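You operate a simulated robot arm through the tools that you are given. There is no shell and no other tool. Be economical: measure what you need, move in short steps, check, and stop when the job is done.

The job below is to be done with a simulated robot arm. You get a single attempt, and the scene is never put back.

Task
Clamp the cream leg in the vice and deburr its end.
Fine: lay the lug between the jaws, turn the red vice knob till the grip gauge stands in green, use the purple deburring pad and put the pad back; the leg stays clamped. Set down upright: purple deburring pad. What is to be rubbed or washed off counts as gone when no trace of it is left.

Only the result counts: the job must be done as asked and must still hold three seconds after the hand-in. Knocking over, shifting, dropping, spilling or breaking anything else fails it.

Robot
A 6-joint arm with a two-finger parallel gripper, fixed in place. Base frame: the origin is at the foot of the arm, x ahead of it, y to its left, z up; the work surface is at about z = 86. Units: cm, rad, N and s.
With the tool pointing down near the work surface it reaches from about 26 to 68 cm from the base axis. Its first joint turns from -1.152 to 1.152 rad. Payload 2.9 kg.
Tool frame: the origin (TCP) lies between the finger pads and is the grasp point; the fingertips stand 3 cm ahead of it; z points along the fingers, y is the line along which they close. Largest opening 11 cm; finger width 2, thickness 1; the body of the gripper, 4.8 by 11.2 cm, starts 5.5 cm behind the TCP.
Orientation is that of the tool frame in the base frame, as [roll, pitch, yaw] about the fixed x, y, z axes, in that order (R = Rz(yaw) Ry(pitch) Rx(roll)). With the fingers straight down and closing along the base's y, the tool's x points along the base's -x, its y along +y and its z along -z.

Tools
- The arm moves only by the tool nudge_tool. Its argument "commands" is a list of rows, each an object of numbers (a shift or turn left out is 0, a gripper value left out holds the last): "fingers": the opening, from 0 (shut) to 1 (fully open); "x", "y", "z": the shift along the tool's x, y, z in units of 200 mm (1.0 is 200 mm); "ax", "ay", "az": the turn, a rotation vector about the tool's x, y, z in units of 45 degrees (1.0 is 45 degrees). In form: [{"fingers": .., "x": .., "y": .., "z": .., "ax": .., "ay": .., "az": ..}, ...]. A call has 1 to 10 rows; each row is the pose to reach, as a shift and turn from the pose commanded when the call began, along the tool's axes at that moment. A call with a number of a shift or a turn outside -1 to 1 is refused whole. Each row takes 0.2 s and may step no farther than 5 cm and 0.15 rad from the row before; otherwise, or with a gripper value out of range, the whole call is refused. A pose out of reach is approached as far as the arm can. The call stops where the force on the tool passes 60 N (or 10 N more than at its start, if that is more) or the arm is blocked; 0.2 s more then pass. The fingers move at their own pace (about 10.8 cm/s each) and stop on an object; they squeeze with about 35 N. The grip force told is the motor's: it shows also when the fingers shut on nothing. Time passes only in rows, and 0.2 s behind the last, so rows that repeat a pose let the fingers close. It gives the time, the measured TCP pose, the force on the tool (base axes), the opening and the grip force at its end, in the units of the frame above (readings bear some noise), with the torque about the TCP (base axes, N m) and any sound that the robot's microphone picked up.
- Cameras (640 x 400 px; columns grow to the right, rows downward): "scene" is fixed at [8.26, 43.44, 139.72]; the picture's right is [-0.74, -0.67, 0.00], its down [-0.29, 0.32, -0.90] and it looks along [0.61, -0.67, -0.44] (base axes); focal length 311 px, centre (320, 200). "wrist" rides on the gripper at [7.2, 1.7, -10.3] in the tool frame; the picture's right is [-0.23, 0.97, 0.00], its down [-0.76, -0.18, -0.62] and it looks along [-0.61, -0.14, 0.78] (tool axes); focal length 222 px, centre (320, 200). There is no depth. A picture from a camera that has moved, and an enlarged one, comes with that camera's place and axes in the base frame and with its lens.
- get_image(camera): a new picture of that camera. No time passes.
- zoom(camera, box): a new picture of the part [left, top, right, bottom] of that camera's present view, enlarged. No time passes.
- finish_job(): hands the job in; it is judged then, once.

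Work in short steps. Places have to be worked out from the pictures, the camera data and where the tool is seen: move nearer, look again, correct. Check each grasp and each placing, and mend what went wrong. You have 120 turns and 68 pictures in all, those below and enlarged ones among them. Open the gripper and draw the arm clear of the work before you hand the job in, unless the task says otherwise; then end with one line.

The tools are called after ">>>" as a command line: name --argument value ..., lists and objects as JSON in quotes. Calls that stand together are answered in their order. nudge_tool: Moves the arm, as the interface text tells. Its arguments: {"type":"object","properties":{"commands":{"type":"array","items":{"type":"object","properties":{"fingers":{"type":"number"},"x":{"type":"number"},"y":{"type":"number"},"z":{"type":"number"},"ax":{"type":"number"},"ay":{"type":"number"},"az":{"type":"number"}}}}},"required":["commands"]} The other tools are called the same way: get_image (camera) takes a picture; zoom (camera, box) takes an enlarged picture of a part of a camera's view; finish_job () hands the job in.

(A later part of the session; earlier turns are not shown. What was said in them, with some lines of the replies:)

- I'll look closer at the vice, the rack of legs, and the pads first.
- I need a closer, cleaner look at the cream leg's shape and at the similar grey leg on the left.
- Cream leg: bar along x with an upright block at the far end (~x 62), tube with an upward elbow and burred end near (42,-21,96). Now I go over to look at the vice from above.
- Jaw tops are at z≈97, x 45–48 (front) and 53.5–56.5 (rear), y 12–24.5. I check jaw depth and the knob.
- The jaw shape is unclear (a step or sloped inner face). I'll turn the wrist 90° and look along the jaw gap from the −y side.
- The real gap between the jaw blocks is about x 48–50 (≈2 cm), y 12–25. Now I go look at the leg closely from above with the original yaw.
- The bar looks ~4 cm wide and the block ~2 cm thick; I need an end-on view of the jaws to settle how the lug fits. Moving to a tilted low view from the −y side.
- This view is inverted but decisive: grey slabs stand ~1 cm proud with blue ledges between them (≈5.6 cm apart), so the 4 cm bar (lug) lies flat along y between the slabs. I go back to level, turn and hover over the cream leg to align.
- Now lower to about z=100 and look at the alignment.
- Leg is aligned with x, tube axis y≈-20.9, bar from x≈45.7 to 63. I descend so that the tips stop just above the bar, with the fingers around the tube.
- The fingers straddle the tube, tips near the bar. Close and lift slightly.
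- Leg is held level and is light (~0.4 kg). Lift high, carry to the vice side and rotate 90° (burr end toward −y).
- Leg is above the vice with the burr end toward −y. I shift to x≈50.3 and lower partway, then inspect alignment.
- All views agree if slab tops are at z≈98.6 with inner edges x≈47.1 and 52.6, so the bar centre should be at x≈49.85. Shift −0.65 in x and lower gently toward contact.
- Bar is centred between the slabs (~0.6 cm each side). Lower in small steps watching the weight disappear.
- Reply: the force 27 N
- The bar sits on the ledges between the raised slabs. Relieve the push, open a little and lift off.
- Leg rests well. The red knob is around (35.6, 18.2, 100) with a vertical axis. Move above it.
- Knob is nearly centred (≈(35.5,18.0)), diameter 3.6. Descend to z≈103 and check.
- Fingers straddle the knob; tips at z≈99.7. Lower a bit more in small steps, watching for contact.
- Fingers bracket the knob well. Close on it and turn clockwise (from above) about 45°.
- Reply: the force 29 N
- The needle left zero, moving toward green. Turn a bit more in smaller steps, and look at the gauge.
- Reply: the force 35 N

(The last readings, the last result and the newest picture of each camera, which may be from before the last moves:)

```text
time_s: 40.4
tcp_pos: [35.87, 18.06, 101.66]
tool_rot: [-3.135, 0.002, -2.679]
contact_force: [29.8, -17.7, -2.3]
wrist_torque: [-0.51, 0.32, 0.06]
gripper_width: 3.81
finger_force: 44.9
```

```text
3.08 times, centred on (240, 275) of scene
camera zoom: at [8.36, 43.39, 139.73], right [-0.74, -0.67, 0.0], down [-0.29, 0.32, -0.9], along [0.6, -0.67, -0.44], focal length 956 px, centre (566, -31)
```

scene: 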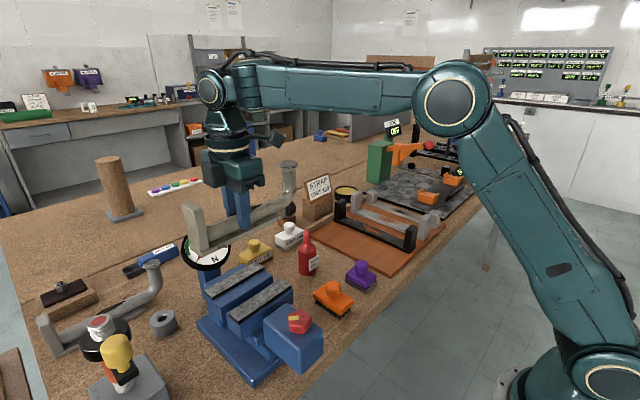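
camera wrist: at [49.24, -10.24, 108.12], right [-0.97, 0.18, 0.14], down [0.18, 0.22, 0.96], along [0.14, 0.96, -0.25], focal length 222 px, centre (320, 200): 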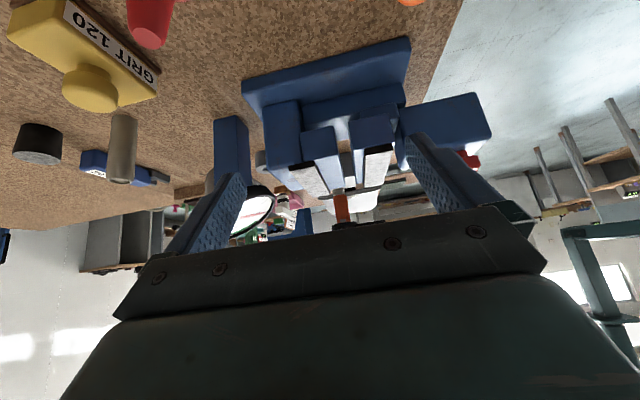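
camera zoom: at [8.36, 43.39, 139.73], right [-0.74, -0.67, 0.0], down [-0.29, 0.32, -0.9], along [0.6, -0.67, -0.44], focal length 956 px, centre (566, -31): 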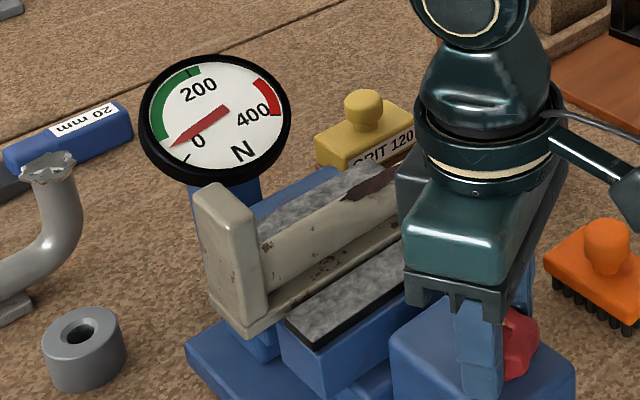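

Needle is about to enter green; the knob seems to travel a little with the jaw (side force +x), so I follow +0.3 in x while turning further.

>>> nudge_tool --commands '[{"az": 0.12, "x": -0.015, "y": -0.007}, {"az": 0.24, "x": -0.018, "y": -0.009}, {"az": 0.36, "x": -0.018, "y": -0.009}, {"az": 0.36, "x": -0.018, "y": -0.009}]'

>>> zoom --camera "scene" --box '[170, 210, 310, 340]'

```text
time_s: 41.4
tcp_pos: [35.99, 18.05, 101.79]
tool_rot: [-3.137, -0.003, -2.959]
contact_force: [4.3, -25.4, 13.8]
wrist_torque: [-0.57, 1.11, 0.02]
gripper_width: 3.8
finger_force: 44.4
```

```text
3.08 times, centred on (240, 275) of scene
camera zoom: at [8.26, 43.36, 139.75], right [-0.74, -0.67, 0.0], down [-0.29, 0.32, -0.9], along [0.61, -0.67, -0.44], focal length 956 px, centre (566, -31)
```

zoom: 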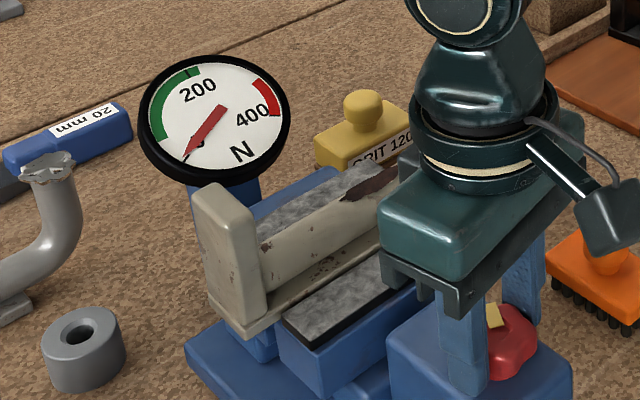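

Part of that reading came from my side force. Keep turning while relaxing the side load.

>>> nudge_tool --commands '[{"az": 0.16, "y": -0.01}, {"az": 0.33, "y": -0.01}, {"az": 0.5, "y": -0.01}, {"az": 0.66, "y": -0.01}, {"az": 0.8, "y": -0.01}, {"az": 0.8, "y": -0.01}]'

>>> zoom --camera "scene" --box '[170, 210, 310, 340]'

>>> zoom --camera "wrist" --box '[160, 0, 480, 240]'

```text
time_s: 42.8
tcp_pos: [36.15, 17.94, 101.8]
tool_rot: [-3.14, 0.001, 2.698]
contact_force: [0.6, -24.1, 10.0]
wrist_torque: [-0.09, 0.77, 0.06]
gripper_width: 3.81
finger_force: 45.0
```

```text
3.08 times, centred on (240, 275) of scene
camera zoom: at [8.25, 43.36, 139.74], right [-0.74, -0.67, 0.0], down [-0.29, 0.32, -0.9], along [0.61, -0.67, -0.44], focal length 956 px, centre (566, -31)
```

zoom: 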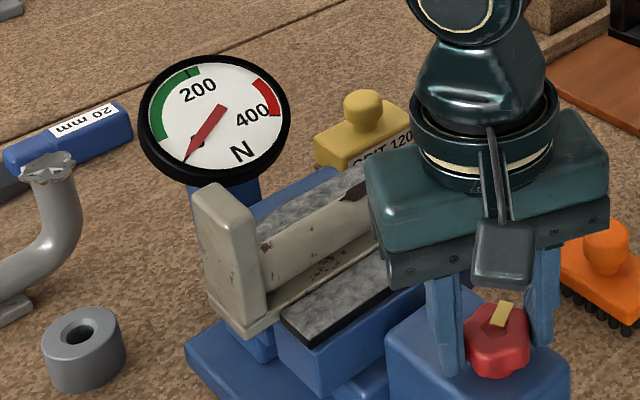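

```text
1.67 times, centred on (320, 120) of wrist
camera zoom: at [30.34, 22.64, 112.07], right [0.62, 0.78, 0.0], down [0.61, -0.49, 0.62], along [0.49, -0.39, -0.78], focal length 370 px, centre (320, 333)
```

zoom: 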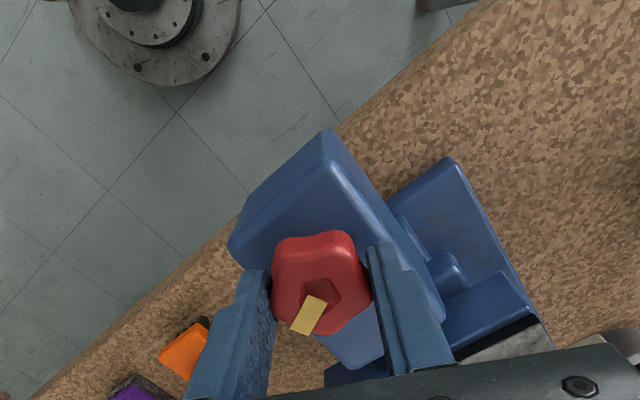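

The knob turns with the gripper and the screw block advances with the jaw (+0.6 cm so far). Continue turning, following +x.

>>> nudge_tool --commands '[{"az": 0.16, "x": -0.004}, {"az": 0.33, "x": -0.008}, {"az": 0.5, "x": -0.012}, {"az": 0.66, "x": -0.016}, {"az": 0.8, "x": -0.021, "y": 0.002}, {"az": 0.8, "x": -0.021, "y": 0.002}]'

>>> zoom --camera "scene" --box '[170, 210, 310, 340]'

```text
time_s: 44.2
tcp_pos: [36.18, 17.96, 101.62]
tool_rot: [-3.14, -0.003, 2.077]
contact_force: [-23.3, -2.0, 32.8]
wrist_torque: [0.12, 0.5, 0.05]
gripper_width: 3.81
finger_force: 44.8
```

```text
3.08 times, centred on (240, 275) of scene
camera zoom: at [8.15, 43.42, 139.73], right [-0.74, -0.67, 0.0], down [-0.29, 0.32, -0.9], along [0.61, -0.67, -0.44], focal length 956 px, centre (566, -31)
```

zoom: 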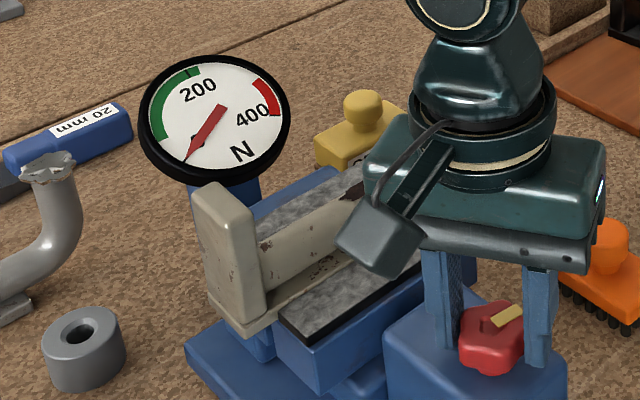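

Still closing; my follow was too much (−23 N). Ease off slightly and continue turning in this grip.

>>> nudge_tool --commands '[{"az": 0.16, "x": 0.005, "y": -0.009, "z": -0.005}, {"az": 0.33, "x": 0.005, "y": -0.009, "z": -0.007}, {"az": 0.5, "x": 0.005, "y": -0.009, "z": -0.007}, {"az": 0.66, "x": 0.005, "y": -0.009, "z": -0.007}, {"az": 0.8, "x": 0.005, "y": -0.009, "z": -0.007}, {"az": 0.8, "x": 0.005, "y": -0.009, "z": -0.007}]'

>>> zoom --camera "scene" --box '[170, 210, 310, 340]'

```text
time_s: 45.6
tcp_pos: [36.24, 17.95, 101.55]
tool_rot: [-3.14, 0.001, 1.444]
contact_force: [1.1, 10.7, -15.5]
wrist_torque: [1.17, -0.41, -0.04]
gripper_width: 3.8
finger_force: 45.0
```

```text
3.08 times, centred on (240, 275) of scene
camera zoom: at [8.28, 43.47, 139.71], right [-0.74, -0.67, 0.0], down [-0.29, 0.32, -0.9], along [0.61, -0.67, -0.44], focal length 956 px, centre (566, -31)
```

zoom: 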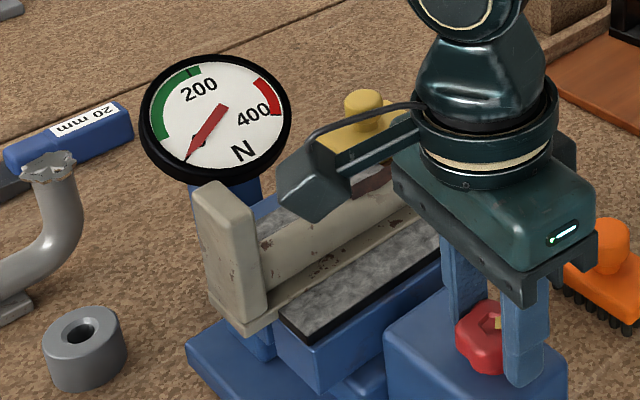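

>>> nudge_tool --commands '[{"az": 0.16}, {"az": 0.33}, {"az": 0.5}, {"az": 0.66}, {"az": 0.8}, {"az": 0.8}]'

>>> zoom --camera "scene" --box '[170, 210, 310, 340]'

```text
time_s: 47.0
tcp_pos: [36.25, 17.81, 101.75]
tool_rot: [3.139, -0.002, 0.815]
contact_force: [16.0, 15.5, -25.8]
wrist_torque: [-0.01, 0.17, 0.01]
gripper_width: 3.8
finger_force: 45.3
```

```text
3.08 times, centred on (240, 275) of scene
camera zoom: at [8.34, 43.5, 139.69], right [-0.74, -0.67, 0.0], down [-0.29, 0.32, -0.9], along [0.6, -0.67, -0.44], focal length 956 px, centre (566, -31)
```

zoom: 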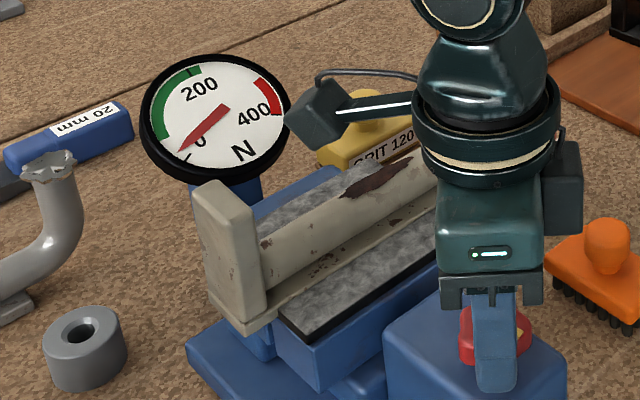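

>>> nudge_tool --commands '[{"az": 0.16, "x": 0.007, "y": 0.007, "z": 0.008}, {"az": 0.33, "x": 0.007, "y": 0.007, "z": 0.008}, {"az": 0.5, "x": 0.007, "y": 0.007, "z": 0.008}, {"az": 0.66, "x": 0.007, "y": 0.007, "z": 0.008}, {"az": 0.8, "x": 0.007, "y": 0.007, "z": 0.008}, {"az": 0.8, "x": 0.007, "y": 0.007, "z": 0.008}]'

>>> zoom --camera "scene" --box '[170, 210, 310, 340]'

```text
time_s: 47.7
tcp_pos: [36.34, 17.86, 101.79]
tool_rot: [-3.124, 0.0, 0.602]
contact_force: [-10.2, 12.2, 1.2]
wrist_torque: [0.01, -0.06, 0.07]
gripper_width: 3.81
finger_force: 45.3
out of reach, approached as far as the arm can: row 2, 3
stopped in row 3: the force on the tool passed its limit at 88 N (the readings are from after the stop); the commanded pose is now the measured one
```

```text
3.08 times, centred on (240, 275) of scene
camera zoom: at [8.23, 43.47, 139.71], right [-0.74, -0.67, 0.0], down [-0.29, 0.32, -0.9], along [0.61, -0.67, -0.44], focal length 956 px, centre (566, -31)
```

zoom: 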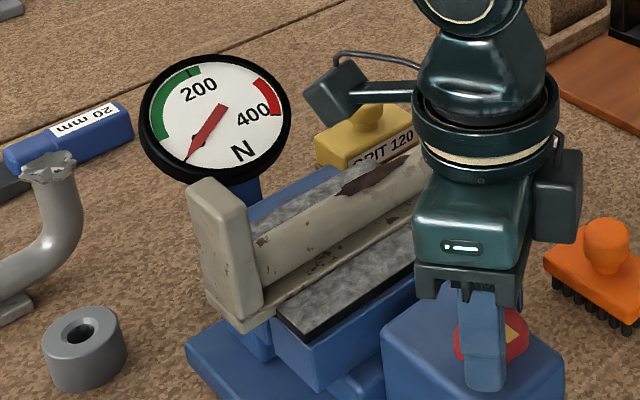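

Wrist joint limit reached at yaw 0.6; the jaw is now pushing the bar. Release, raise, wind back ~225° and re-grip.

>>> nudge_tool --commands '[{"fingers": 0.5}, {"fingers": 0.5}, {"fingers": 0.5, "z": -0.1}, {"fingers": 0.5, "z": -0.2}, {"az": -0.16, "z": -0.2}, {"az": -0.33, "z": -0.2}, {"az": -0.5, "z": -0.2}, {"az": -0.66, "z": -0.2}, {"az": -0.83, "z": -0.2}, {"az": -1.0, "z": -0.2}]'

>>> nudge_tool --commands '[{"az": -0.18}, {"az": -0.36}, {"az": -0.54}, {"az": -0.72}, {"az": -0.9}, {"az": -1.0}]'

>>> nudge_tool --commands '[{"az": -0.18}, {"az": -0.36}, {"az": -0.54}, {"az": -0.72}, {"az": -0.9}, {"az": -1.0}]'

>>> nudge_tool --commands '[{"az": -0.18}, {"az": -0.36}, {"az": -0.54}, {"az": -0.72}, {"az": -0.9}, {"az": -1.0}]'

>>> nudge_tool --commands '[{"az": -0.18}, {"az": -0.36}, {"az": -0.54}, {"az": -0.72}, {"az": -0.9}, {"az": -0.9}]'

>>> zoom --camera "wrist" --box '[160, 0, 480, 240]'

```text
time_s: 49.9
tcp_pos: [36.64, 17.68, 105.65]
tool_rot: [-3.132, -0.011, 1.382]
contact_force: [0.5, 0.0, -0.8]
wrist_torque: [-0.02, -0.02, 0.0]
gripper_width: 5.53
finger_force: 0.0
```

```text
time_s: 51.3
tcp_pos: [36.43, 17.62, 105.7]
tool_rot: [3.141, -0.015, 2.167]
contact_force: [0.2, 0.1, 0.5]
wrist_torque: [-0.02, 0.01, 0.01]
gripper_width: 5.49
finger_force: 0.0
```

```text
time_s: 52.7
tcp_pos: [36.49, 17.42, 105.64]
tool_rot: [3.131, -0.008, 2.951]
contact_force: [-0.2, -0.9, -0.9]
wrist_torque: [0.0, 0.02, 0.02]
gripper_width: 5.51
finger_force: 0.1
```

```text
time_s: 54.1
tcp_pos: [36.48, 17.74, 105.77]
tool_rot: [3.129, 0.0, -2.546]
contact_force: [-0.8, 0.3, -0.3]
wrist_torque: [-0.01, 0.01, 0.0]
gripper_width: 5.51
finger_force: 0.0
```

```text
time_s: 55.5
tcp_pos: [36.52, 17.64, 105.6]
tool_rot: [3.132, 0.008, -1.838]
contact_force: [0.6, -0.5, -0.2]
wrist_torque: [0.01, 0.03, 0.0]
gripper_width: 5.49
finger_force: 0.1
```

```text
1.67 times, centred on (320, 120) of wrist
camera zoom: at [33.12, 11.07, 116.01], right [-0.88, 0.48, 0.01], down [0.38, 0.68, 0.63], along [0.29, 0.56, -0.78], focal length 370 px, centre (320, 333)
```

zoom: 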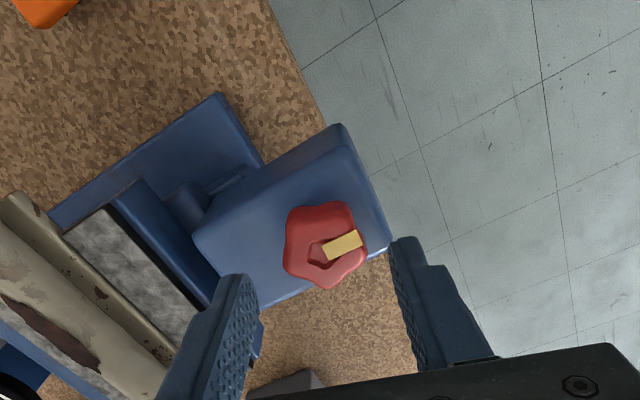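

Re-centre over the knob (≈(36.35,18.0)), descend and grip again.

>>> nudge_tool --commands '[{"x": -0.0125, "y": 0.011}, {"x": -0.0125, "y": 0.011, "z": 0.1}, {"x": -0.0125, "y": 0.011, "z": 0.19}, {"x": -0.0125, "y": 0.011, "z": 0.19}, {"x": -0.0125, "y": 0.011, "z": 0.19, "fingers": 0}, {"x": -0.0125, "y": 0.011, "z": 0.19, "fingers": 0}, {"x": -0.0125, "y": 0.011, "z": 0.19, "fingers": 0}]'

>>> nudge_tool --commands '[{"az": 0.16}, {"az": 0.33}, {"az": 0.5}, {"az": 0.66}, {"az": 0.83}, {"az": 1.0}, {"az": 1.0}]'

>>> nudge_tool --commands '[{"az": 0.16}, {"az": 0.33}, {"az": 0.5}, {"az": 0.66}, {"az": 0.83}, {"az": 1.0}, {"az": 1.0}]'

>>> zoom --camera "scene" --box '[170, 210, 310, 340]'

```text
time_s: 57.1
tcp_pos: [36.47, 17.99, 102.01]
tool_rot: [3.132, 0.01, -1.842]
contact_force: [12.6, -5.6, -7.9]
wrist_torque: [0.26, -1.08, -0.03]
gripper_width: 3.82
finger_force: 44.9
```

```text
time_s: 58.7
tcp_pos: [36.55, 17.88, 101.92]
tool_rot: [3.128, 0.004, -2.633]
contact_force: [26.9, -7.5, -15.3]
wrist_torque: [-0.36, -0.75, -0.03]
gripper_width: 3.8
finger_force: 44.7
```

```text
time_s: 60.3
tcp_pos: [36.64, 18.1, 101.89]
tool_rot: [3.127, -0.004, 2.868]
contact_force: [28.9, -1.1, -8.2]
wrist_torque: [-0.7, -1.16, 0.01]
gripper_width: 3.79
finger_force: 45.2
```

```text
3.08 times, centred on (240, 275) of scene
camera zoom: at [8.35, 43.44, 139.71], right [-0.74, -0.67, 0.0], down [-0.29, 0.32, -0.9], along [0.6, -0.67, -0.44], focal length 956 px, centre (566, -31)
```

zoom: 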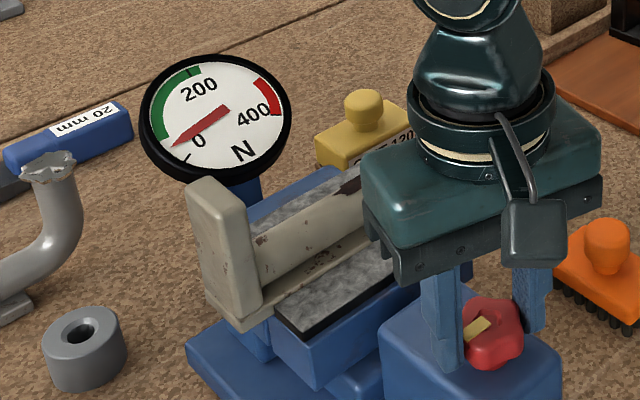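

>>> nudge_tool --commands '[{"az": 0.16, "x": -0.007}, {"az": 0.33, "x": -0.014, "y": 0.004}, {"az": 0.5, "x": -0.016, "y": 0.004}, {"az": 0.66, "x": -0.018, "y": 0.004}, {"az": 0.83, "x": -0.02, "y": 0.004}, {"az": 1.0, "x": -0.022, "y": 0.004}, {"az": 1.0, "x": -0.022, "y": 0.004}]'

>>> zoom --camera "scene" --box '[170, 210, 310, 340]'

```text
time_s: 61.9
tcp_pos: [36.92, 18.07, 101.94]
tool_rot: [3.135, -0.015, 2.084]
contact_force: [11.6, 21.3, 2.8]
wrist_torque: [0.96, 0.08, 0.01]
gripper_width: 3.76
finger_force: 45.0
```

```text
3.08 times, centred on (240, 275) of scene
camera zoom: at [8.29, 43.5, 139.7], right [-0.74, -0.67, 0.0], down [-0.29, 0.32, -0.9], along [0.61, -0.67, -0.44], focal length 956 px, centre (566, -31)
```

zoom: 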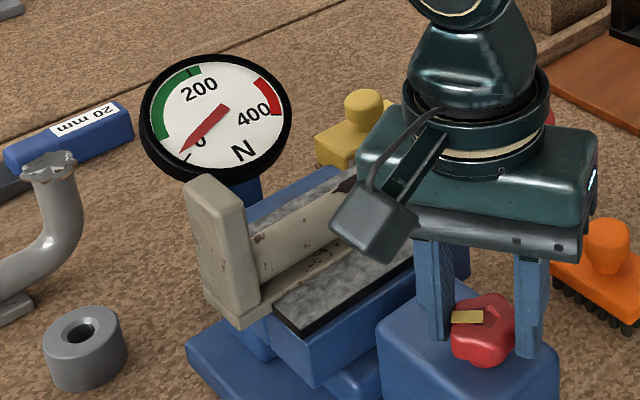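

>>> nudge_tool --commands '[{"az": 0.16, "y": 0.01}, {"az": 0.33, "y": 0.014}, {"az": 0.5, "y": 0.017}, {"az": 0.66, "y": 0.019}, {"az": 0.83, "y": 0.021, "x": -0.003}, {"az": 1.0, "y": 0.023, "x": -0.004}, {"az": 1.0, "y": 0.023, "x": -0.004}]'

>>> zoom --camera "scene" --box '[170, 210, 310, 340]'

```text
time_s: 63.5
tcp_pos: [37.05, 18.11, 101.92]
tool_rot: [-3.129, -0.009, 1.301]
contact_force: [-19.5, 13.5, 27.7]
wrist_torque: [0.15, 0.04, 0.01]
gripper_width: 3.78
finger_force: 44.7
```

```text
3.08 times, centred on (240, 275) of scene
camera zoom: at [8.18, 43.46, 139.72], right [-0.74, -0.67, 0.0], down [-0.29, 0.32, -0.9], along [0.61, -0.67, -0.44], focal length 956 px, centre (566, -31)
```

zoom: 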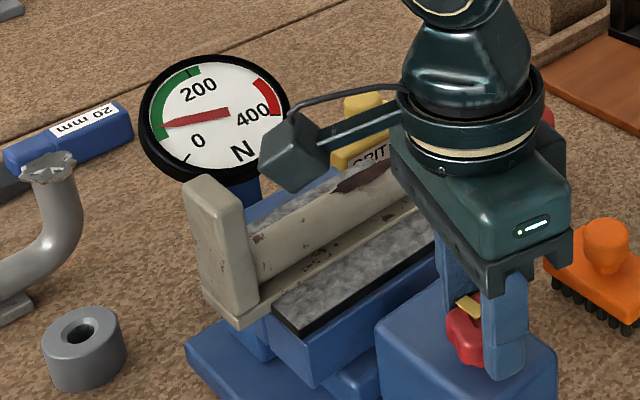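

Needle is now at the edge of green. Turn a small further amount while easing my side push.

>>> nudge_tool --commands '[{"az": 0.1, "y": -0.01, "x": -0.003}, {"az": 0.25, "y": -0.01, "x": -0.003}, {"az": 0.25, "y": -0.01, "x": -0.003}]'

>>> zoom --camera "scene" --box '[180, 215, 260, 285]'

```text
time_s: 64.3
tcp_pos: [37.04, 18.09, 101.93]
tool_rot: [-3.132, -0.01, 1.101]
contact_force: [-8.2, 9.8, 24.8]
wrist_torque: [0.96, -0.53, -0.01]
gripper_width: 3.8
finger_force: 44.7
```

```text
5.71 times, centred on (220, 250) of scene
camera zoom: at [8.2, 43.45, 139.72], right [-0.74, -0.67, 0.0], down [-0.29, 0.32, -0.9], along [0.61, -0.67, -0.44], focal length 1776 px, centre (891, -86)
```

zoom: 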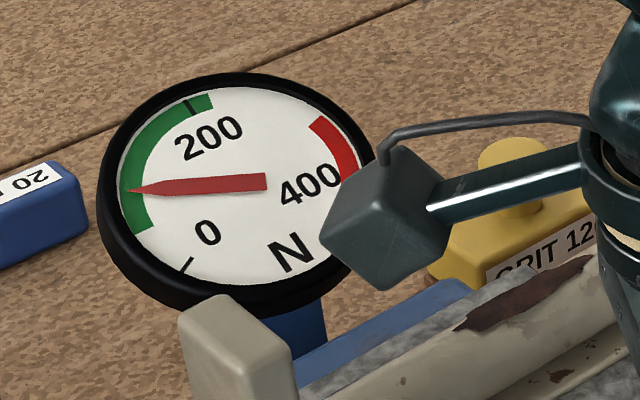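

About 110 N, inside green (≈65–215). One more small turn toward the middle, then release.

>>> nudge_tool --commands '[{"az": 0.1}, {"az": 0.22}, {"az": 0.22}, {"az": 0.22, "fingers": 0.5}, {"az": 0.22, "fingers": 0.5}, {"az": 0.22, "fingers": 0.5, "z": -0.2}, {"az": 0.22, "fingers": 0.5, "z": -0.4}, {"az": 0.22, "fingers": 0.5, "z": -0.6}]'

>>> zoom --camera "scene" --box '[170, 210, 330, 360]'

```text
time_s: 66.1
tcp_pos: [37.1, 17.84, 114.12]
tool_rot: [-3.131, -0.006, 0.93]
contact_force: [0.2, 0.1, -0.3]
wrist_torque: [0.0, 0.01, -0.02]
gripper_width: 5.52
finger_force: 0.2
```

```text
2.67 times, centred on (250, 285) of scene
camera zoom: at [8.26, 43.44, 139.72], right [-0.74, -0.67, 0.0], down [-0.29, 0.32, -0.9], along [0.61, -0.67, -0.44], focal length 829 px, centre (507, -27)
```

zoom: 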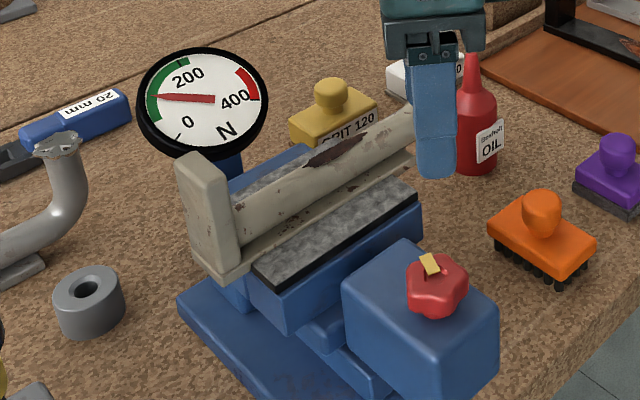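

Gauge stands at ~130 N, mid-green, with the gripper away. Next: wind the wrist back and go to the purple pad at about (42.3, −9.7).

>>> nudge_tool --commands '[{"az": -0.18}, {"az": -0.36}, {"az": -0.54}, {"az": -0.72}, {"az": -0.9}, {"az": -1.0}]'

>>> nudge_tool --commands '[{"az": -0.18}, {"az": -0.36}, {"az": -0.54}, {"az": -0.72}, {"az": -0.9}, {"az": -1.0}]'

>>> nudge_tool --commands '[{"az": -0.18}, {"az": -0.36}, {"az": -0.54}, {"az": -0.72}, {"az": -0.82}, {"az": -0.82}]'

>>> nudge_tool --commands '[{"y": -0.2, "x": -0.05}, {"y": -0.4, "x": -0.1}, {"y": -0.6, "x": -0.15}, {"y": -0.8, "x": -0.2}, {"y": -1.0, "x": -0.25}, {"y": -1.0, "x": -0.25}]'

```text
time_s: 67.5
tcp_pos: [37.05, 17.88, 113.97]
tool_rot: [-3.136, -0.012, 1.719]
contact_force: [-0.1, 0.5, 0.0]
wrist_torque: [0.01, -0.05, 0.0]
gripper_width: 5.51
finger_force: 0.1
```

```text
time_s: 68.9
tcp_pos: [37.12, 17.98, 113.98]
tool_rot: [3.135, -0.011, 2.504]
contact_force: [0.3, 0.0, 0.5]
wrist_torque: [0.02, 0.01, -0.01]
gripper_width: 5.48
finger_force: 0.1
```

```text
time_s: 70.3
tcp_pos: [37.13, 17.87, 113.95]
tool_rot: [3.13, -0.007, -3.136]
contact_force: [-0.3, -0.1, 0.3]
wrist_torque: [0.02, -0.02, 0.04]
gripper_width: 5.52
finger_force: 0.0
```

```text
time_s: 71.7
tcp_pos: [42.06, -2.37, 113.66]
tool_rot: [3.131, -0.007, -3.138]
contact_force: [-0.6, 0.6, 0.3]
wrist_torque: [0.0, -0.01, 0.01]
gripper_width: 5.51
finger_force: 0.1
```

>>> nudge_tool --commands '[{"y": -0.2}, {"y": -0.365, "z": 0.1}, {"y": -0.365, "z": 0.3}, {"y": -0.365, "z": 0.5}, {"y": -0.365, "z": 0.58}, {"y": -0.365, "z": 0.58}]'

>>> zoom --camera "wrist" --box '[200, 40, 440, 240]'

```text
time_s: 73.1
tcp_pos: [42.08, -9.06, 102.05]
tool_rot: [3.129, -0.007, -3.138]
contact_force: [-0.3, 0.8, -0.3]
wrist_torque: [0.02, 0.04, -0.03]
gripper_width: 5.47
finger_force: 0.0
```

```text
2.00 times, centred on (320, 140) of wrist
camera zoom: at [34.95, -7.44, 112.47], right [0.22, 0.97, 0.01], down [0.77, -0.18, 0.62], along [0.6, -0.13, -0.79], focal length 444 px, centre (320, 320)
```

zoom: 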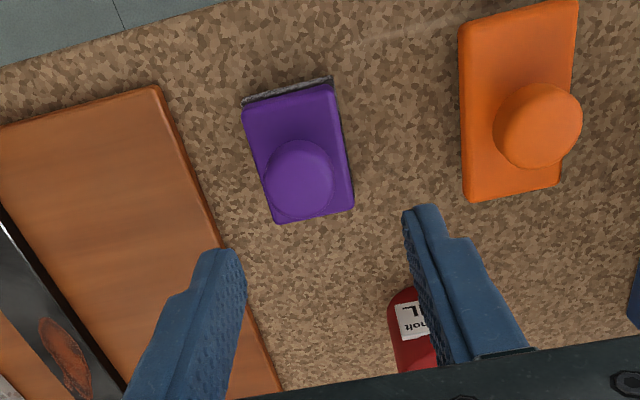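

Pad knob at (42.3, −9.9). Align and descend to z≈93.

>>> nudge_tool --commands '[{"x": -0.01, "y": -0.042, "z": 0.15}, {"x": -0.01, "y": -0.042, "z": 0.35}, {"x": -0.01, "y": -0.042, "z": 0.45}, {"x": -0.01, "y": -0.042, "z": 0.45}]'

>>> zoom --camera "scene" --box '[320, 230, 400, 310]'

```text
time_s: 74.1
tcp_pos: [42.11, -10.0, 92.95]
tool_rot: [3.13, -0.007, -3.138]
contact_force: [0.4, 0.6, 0.2]
wrist_torque: [-0.02, 0.01, 0.0]
gripper_width: 5.5
finger_force: 0.1
```

```text
5.00 times, centred on (360, 270) of scene
camera zoom: at [8.26, 43.44, 139.72], right [-0.74, -0.67, 0.0], down [-0.29, 0.32, -0.9], along [0.61, -0.67, -0.44], focal length 1554 px, centre (120, -150)
```

zoom: 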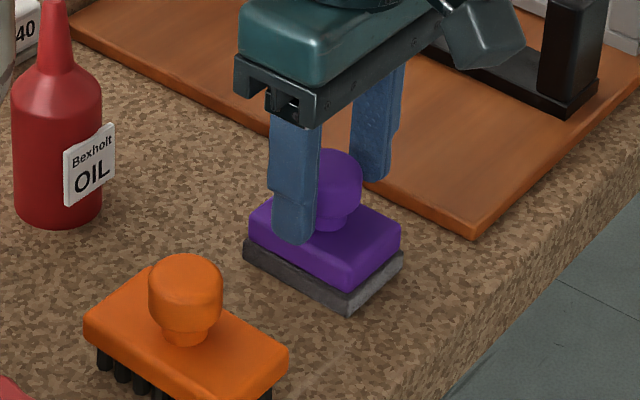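

>>> nudge_tool --commands '[{"z": 0.02}, {"z": 0.02}, {"z": 0.02, "fingers": 0}, {"z": 0.02, "fingers": 0}, {"z": 0.02, "fingers": 0}, {"z": 0.02, "fingers": 0}]'

>>> nudge_tool --commands '[{"z": -0.1}, {"z": -0.3}, {"z": -0.5}, {"z": -0.5}]'

>>> get_image --camera "scene"

```text
time_s: 75.5
tcp_pos: [42.14, -10.02, 92.5]
tool_rot: [3.128, -0.008, -3.136]
contact_force: [-0.1, 0.1, -0.4]
wrist_torque: [0.01, 0.02, 0.01]
gripper_width: 3.18
finger_force: 35.4
```

```text
time_s: 76.5
tcp_pos: [42.25, -10.08, 102.49]
tool_rot: [3.13, -0.006, -3.139]
contact_force: [0.1, 0.2, -0.8]
wrist_torque: [0.0, 0.0, 0.03]
gripper_width: 3.18
finger_force: 35.5
```

```text
11 pictures are left
```

scene: 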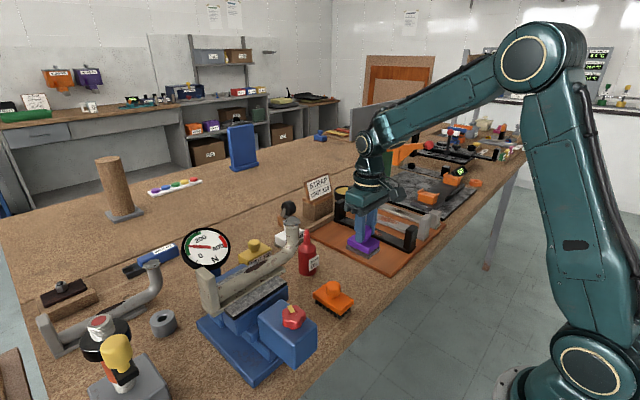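

Pad is held upright (weight ~0.1 kg); its home is TCP (42.14, −10.02, 92.5). Burr end is about (50.7, 5.7, 106.2). Move above it.

>>> nudge_tool --commands '[{"z": -0.24}, {"z": -0.48}, {"z": -0.72}, {"z": -0.85}, {"z": -0.85, "y": 0.2, "x": -0.1}, {"z": -0.85, "y": 0.4, "x": -0.2}, {"z": -0.85, "y": 0.6, "x": -0.3}, {"z": -0.85, "y": 0.79, "x": -0.42}, {"z": -0.85, "y": 0.79, "x": -0.42}]'

>>> zoom --camera "scene" --box '[240, 150, 340, 250]'

```text
time_s: 78.5
tcp_pos: [50.97, 4.88, 119.65]
tool_rot: [-3.141, -0.006, -3.135]
contact_force: [0.5, 0.6, -0.5]
wrist_torque: [0.01, -0.03, 0.01]
gripper_width: 3.15
finger_force: 34.9
out of reach, approached as far as the arm can: row 8, 9
```

```text
4.00 times, centred on (290, 200) of scene
camera zoom: at [8.26, 43.44, 139.72], right [-0.74, -0.67, 0.0], down [-0.29, 0.32, -0.9], along [0.61, -0.67, -0.44], focal length 1243 px, centre (440, 200)
```

zoom: 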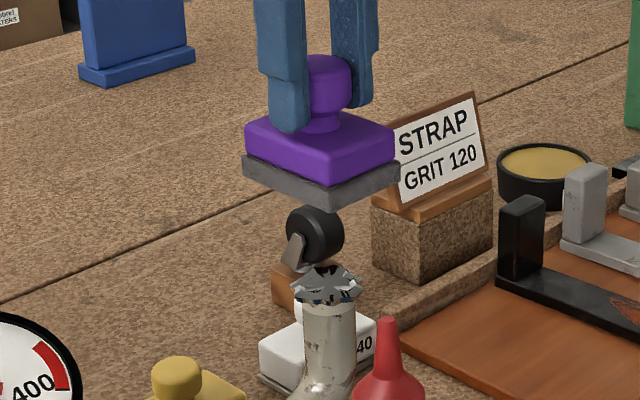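

Burr top looks to be at ≈(50.6, 5.6, 107.4), so contact should come near TCP z≈113.9. Lower to 115 first.

>>> nudge_tool --commands '[{"z": 0.1}, {"z": 0.2}, {"z": 0.22}, {"z": 0.22}]'

```text
time_s: 79.5
tcp_pos: [50.84, 4.86, 115.16]
tool_rot: [3.129, -0.007, -3.135]
contact_force: [0.3, -0.6, -0.9]
wrist_torque: [-0.01, 0.02, -0.03]
gripper_width: 3.2
finger_force: 34.8
```

>>> nudge_tool --commands '[{"y": 0.037, "x": 0.01}, {"y": 0.037, "x": 0.01, "z": 0.03}, {"y": 0.037, "x": 0.01, "z": 0.05}, {"y": 0.037, "x": 0.01, "z": 0.05}]'

>>> nudge_tool --commands '[{"z": 0.01}, {"z": 0.02}, {"z": 0.025}, {"z": 0.025}]'

```text
time_s: 80.5
tcp_pos: [50.55, 5.58, 114.32]
tool_rot: [3.129, -0.007, -3.138]
contact_force: [-0.2, 0.1, -1.5]
wrist_torque: [0.0, -0.02, 0.01]
gripper_width: 3.17
finger_force: 34.8
```

```text
time_s: 81.5
tcp_pos: [50.63, 5.58, 113.9]
tool_rot: [3.128, -0.002, -3.136]
contact_force: [1.9, 2.6, 23.3]
wrist_torque: [-0.09, -0.02, 0.03]
gripper_width: 3.17
finger_force: 35.0
```

Contact with ~23 N at z=113.9. Ease slightly and rub in small strokes.

>>> nudge_tool --commands '[{"z": -0.007, "x": 0.04}, {"z": -0.007, "x": 0.07}, {"z": -0.007, "x": 0.0}, {"z": -0.007, "x": -0.07}, {"z": -0.007, "x": 0.0}, {"z": -0.007, "x": 0.07}, {"z": -0.007, "x": 0.0}, {"z": -0.007, "x": -0.07}, {"z": -0.007, "x": 0.0}, {"z": -0.007}]'

>>> nudge_tool --commands '[{"y": 0.04}, {"y": 0.05, "x": 0.04}, {"y": 0.0, "x": 0.06}, {"y": -0.05, "x": 0.04}, {"y": -0.05, "x": -0.04}, {"y": 0.0, "x": -0.06}, {"y": 0.05, "x": -0.04}, {"y": 0.05, "x": 0.04}, {"y": 0.0, "x": 0.0}, {"y": 0.0}]'

>>> zoom --camera "scene" --box '[170, 170, 330, 330]'

```text
time_s: 83.7
tcp_pos: [50.49, 5.67, 113.93]
tool_rot: [3.132, -0.007, -3.139]
contact_force: [4.7, -0.4, 10.5]
wrist_torque: [-0.18, -0.37, 0.08]
gripper_width: 3.16
finger_force: 34.9
```

```text
time_s: 85.9
tcp_pos: [50.34, 5.71, 113.81]
tool_rot: [3.13, -0.006, -3.137]
contact_force: [-4.0, 7.3, 18.4]
wrist_torque: [0.36, 0.27, -0.02]
gripper_width: 3.16
finger_force: 35.0
```

```text
2.50 times, centred on (250, 250) of scene
camera zoom: at [8.22, 43.46, 139.71], right [-0.74, -0.67, 0.0], down [-0.29, 0.32, -0.9], along [0.61, -0.67, -0.44], focal length 777 px, centre (495, 75)
```

zoom: 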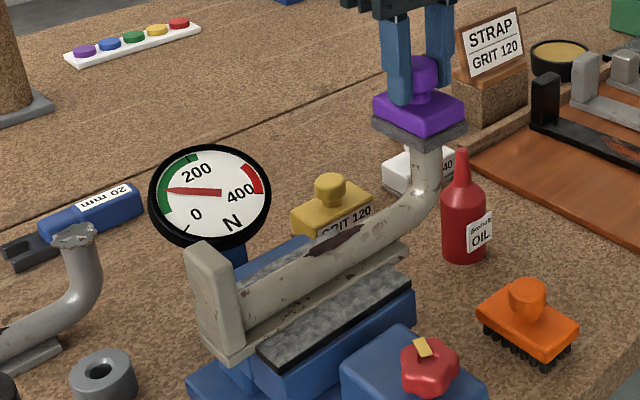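

Leg holds and gauge stays green. A few more rubbing rounds, then lift to inspect.

>>> nudge_tool --commands '[{"y": 0.04}, {"y": 0.05, "x": 0.06}, {"y": 0.0, "x": 0.08}, {"y": -0.05, "x": 0.05}, {"y": -0.06, "x": -0.03}, {"y": 0.0, "x": -0.08}, {"y": 0.05, "x": -0.04}, {"y": 0.05, "x": 0.04}, {"y": 0.0, "x": 0.0}, {"y": -0.05}]'

>>> nudge_tool --commands '[{"y": 0.05, "x": 0.06}, {"y": 0.06, "x": -0.06}, {"y": 0.05, "x": 0.0}, {"y": 0.03, "x": 0.06}, {"y": 0.02, "x": 0.0}, {"y": 0.05, "x": -0.06}, {"y": 0.07, "x": 0.0}, {"y": 0.09, "x": 0.06}, {"y": 0.05, "x": 0.0}, {"y": 0.05}]'

>>> nudge_tool --commands '[{"z": -0.1}, {"z": -0.25}, {"z": -0.25}]'

>>> zoom --camera "scene" --box '[260, 190, 320, 250]'

```text
time_s: 88.1
tcp_pos: [50.56, 4.58, 113.83]
tool_rot: [3.13, -0.008, -3.136]
contact_force: [-0.1, 4.3, 8.3]
wrist_torque: [0.33, -0.02, 0.06]
gripper_width: 3.14
finger_force: 34.4
```

```text
time_s: 90.3
tcp_pos: [50.51, 5.66, 113.93]
tool_rot: [3.13, -0.008, -3.135]
contact_force: [-2.8, 3.4, 8.3]
wrist_torque: [0.07, 0.21, -0.02]
gripper_width: 3.15
finger_force: 35.2
```

```text
time_s: 91.1
tcp_pos: [50.44, 5.62, 118.68]
tool_rot: [3.131, -0.007, -3.14]
contact_force: [-0.5, 0.1, -0.3]
wrist_torque: [0.02, 0.01, 0.03]
gripper_width: 3.16
finger_force: 34.4
```

```text
6.67 times, centred on (290, 220) of scene
camera zoom: at [8.26, 43.44, 139.72], right [-0.74, -0.67, 0.0], down [-0.29, 0.32, -0.9], along [0.61, -0.67, -0.44], focal length 2072 px, centre (520, 67)
```

zoom: 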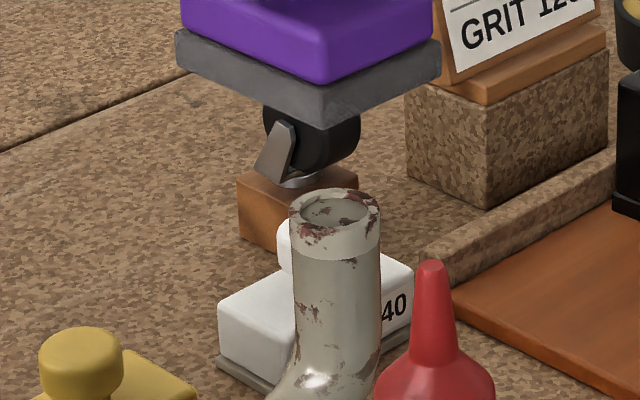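

The burr appears gone on this side. One more round of rubbing for the hidden side, then inspect from above.

>>> nudge_tool --commands '[{"z": 0.1}, {"z": 0.2}, {"z": 0.243}, {"z": 0.243, "x": 0.06}, {"z": 0.243, "x": 0.06, "y": 0.05}, {"z": 0.243, "y": 0.05}, {"z": 0.243, "x": -0.06, "y": 0.05}, {"z": 0.243, "x": -0.06, "y": -0.04}, {"z": 0.243, "y": -0.05}, {"z": 0.243, "x": 0.06, "y": -0.05}]'

>>> nudge_tool --commands '[{"x": -0.06, "y": 0.05}, {"x": -0.12, "y": 0.05}, {"x": -0.12, "y": 0.1}, {"x": -0.06, "y": 0.1}, {"x": 0.0, "y": 0.05}, {"x": -0.06, "y": 0.0}, {"x": -0.12, "y": 0.05}, {"x": -0.06, "y": 0.05}, {"x": -0.06, "y": 0.05, "z": -0.1}, {"x": -0.06, "y": 0.05, "z": -0.2}]'

```text
time_s: 93.3
tcp_pos: [49.16, 4.39, 113.97]
tool_rot: [3.13, -0.009, -3.138]
contact_force: [-0.2, 0.5, -0.8]
wrist_torque: [0.0, 0.0, 0.0]
gripper_width: 3.2
finger_force: 35.1
```

```text
time_s: 95.5
tcp_pos: [50.65, 5.57, 117.88]
tool_rot: [3.13, -0.006, -3.138]
contact_force: [-0.1, -0.1, -0.7]
wrist_torque: [0.0, 0.01, 0.02]
gripper_width: 3.16
finger_force: 34.8
```

Now carry the pad back over its home and, from there, look at the leg end from the other side.

>>> nudge_tool --commands '[{"y": -0.2, "x": 0.1}, {"y": -0.4, "x": 0.2}, {"y": -0.6, "x": 0.3}, {"y": -0.775, "x": 0.42}, {"y": -0.775, "x": 0.42, "z": 0.1}, {"y": -0.775, "x": 0.42, "z": 0.1}]'

>>> zoom --camera "wrist" --box '[380, 80, 600, 240]'

```text
time_s: 96.9
tcp_pos: [42.05, -10.03, 115.97]
tool_rot: [3.129, -0.008, -3.138]
contact_force: [0.0, 0.3, 0.4]
wrist_torque: [0.05, 0.01, 0.0]
gripper_width: 3.16
finger_force: 34.8
```

```text
2.50 times, centred on (490, 160) of wrist
camera zoom: at [34.94, -8.39, 126.45], right [0.22, 0.97, 0.01], down [0.77, -0.18, 0.62], along [0.6, -0.13, -0.79], focal length 555 px, centre (-105, 300)
```

zoom: 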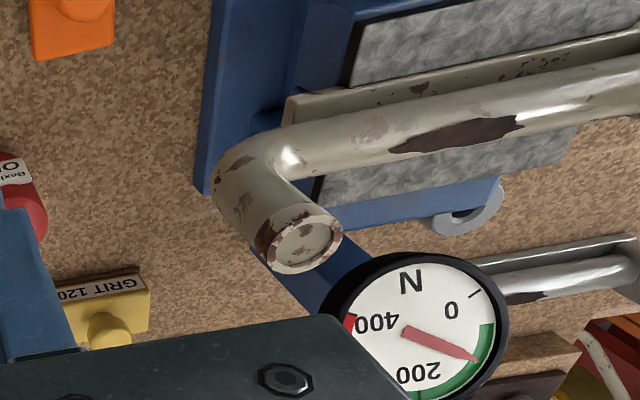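

The end is clean all round and the gauge is green. Lower the pad back to its home.

>>> nudge_tool --commands '[{"z": 0.24}, {"z": 0.48}, {"z": 0.72}, {"z": 0.95}, {"z": 1.0}, {"z": 1.0}]'

>>> nudge_tool --commands '[{"z": 0.08}, {"z": 0.13}, {"z": 0.155}, {"z": 0.165}, {"z": 0.165}]'

```text
time_s: 98.3
tcp_pos: [41.79, -9.92, 96.04]
tool_rot: [3.129, -0.007, -3.138]
contact_force: [0.2, -0.2, -1.4]
wrist_torque: [-0.02, 0.01, 0.0]
gripper_width: 3.18
finger_force: 35.3
```

```text
time_s: 99.5
tcp_pos: [41.94, -9.83, 92.65]
tool_rot: [3.13, -0.008, -3.139]
contact_force: [-0.3, -0.5, -0.5]
wrist_torque: [-0.01, 0.0, -0.02]
gripper_width: 3.16
finger_force: 35.1
```

>>> nudge_tool --commands '[{"x": -0.007, "y": -0.008}, {"x": -0.007, "y": -0.008, "z": 0.007}, {"x": -0.007, "y": -0.008, "z": 0.01}, {"x": -0.007, "y": -0.008, "z": 0.01}]'

>>> zoom --camera "scene" --box '[320, 230, 400, 310]'

```text
time_s: 100.5
tcp_pos: [42.25, -9.98, 92.37]
tool_rot: [3.129, -0.003, -3.139]
contact_force: [-2.4, 0.3, 7.8]
wrist_torque: [-0.13, -0.16, -0.05]
gripper_width: 3.18
finger_force: 34.9
```

```text
5.00 times, centred on (360, 270) of scene
camera zoom: at [8.24, 43.44, 139.72], right [-0.74, -0.67, 0.0], down [-0.29, 0.32, -0.9], along [0.61, -0.67, -0.44], focal length 1554 px, centre (120, -150)
```

zoom: 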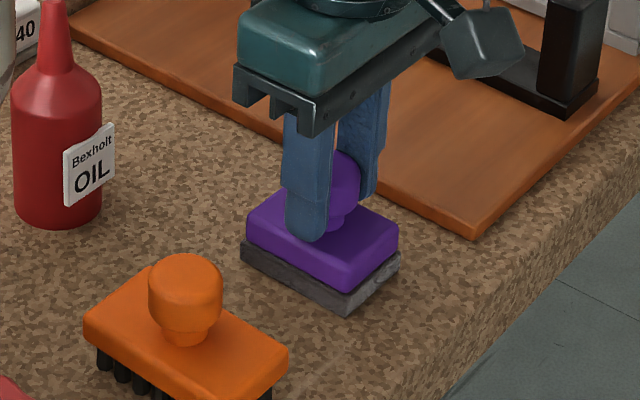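

The pad stands on the table with light contact, at its original spot. Open and withdraw upward, away from everything.

>>> nudge_tool --commands '[{"z": -0.004}, {"z": -0.004, "fingers": 0.5}, {"z": -0.004, "fingers": 0.5}, {"z": -0.004, "fingers": 0.5}, {"z": -0.1, "fingers": 0.5}, {"z": -0.3}, {"z": -0.5}, {"z": -0.7}, {"z": -0.9}, {"z": -1.0}]'

>>> nudge_tool --commands '[{"z": -0.2, "x": 0.1}, {"z": -0.4, "x": 0.3}, {"z": -0.5, "x": 0.4}, {"z": -0.5, "x": 0.4}]'

>>> get_image --camera "scene"

>>> zoom --camera "scene" --box '[170, 190, 390, 350]'

```text
time_s: 102.7
tcp_pos: [42.53, -10.25, 112.27]
tool_rot: [3.129, -0.009, -3.138]
contact_force: [0.2, -0.6, 0.0]
wrist_torque: [-0.04, -0.01, 0.03]
gripper_width: 5.5
finger_force: 0.1
```

```text
refused: row 2 steps farther than a row can; nothing moved
```

```text
5 pictures are left
```

scene: 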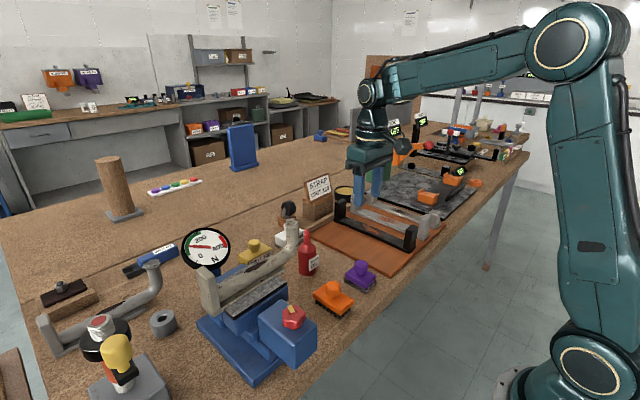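

```text
2.50 times, centred on (280, 270) of scene
camera zoom: at [8.26, 43.44, 139.72], right [-0.74, -0.67, 0.0], down [-0.29, 0.32, -0.9], along [0.61, -0.67, -0.44], focal length 777 px, centre (420, 25)
```

zoom: 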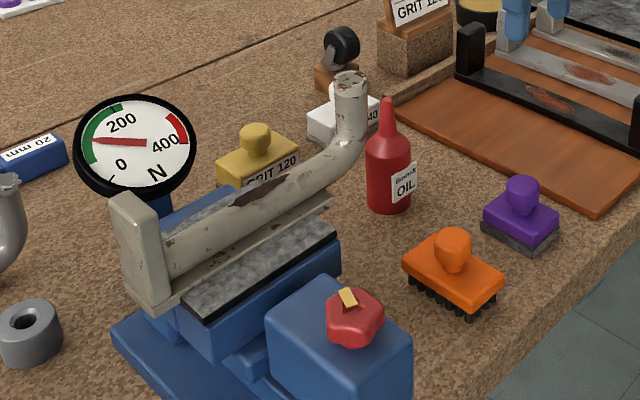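

Everything is in order: leg clamped with the gauge in green, end deburred, pad upright at its place, arm clear with the gripper open. Handing in.

>>> finish_job

```text
The job is handed in.
```

The cream leg is clamped in the vice with the grip gauge in green at about 130 N. Its end shows no burr left from either side I checked, the purple pad stands upright back in its place, and the job is handed in.
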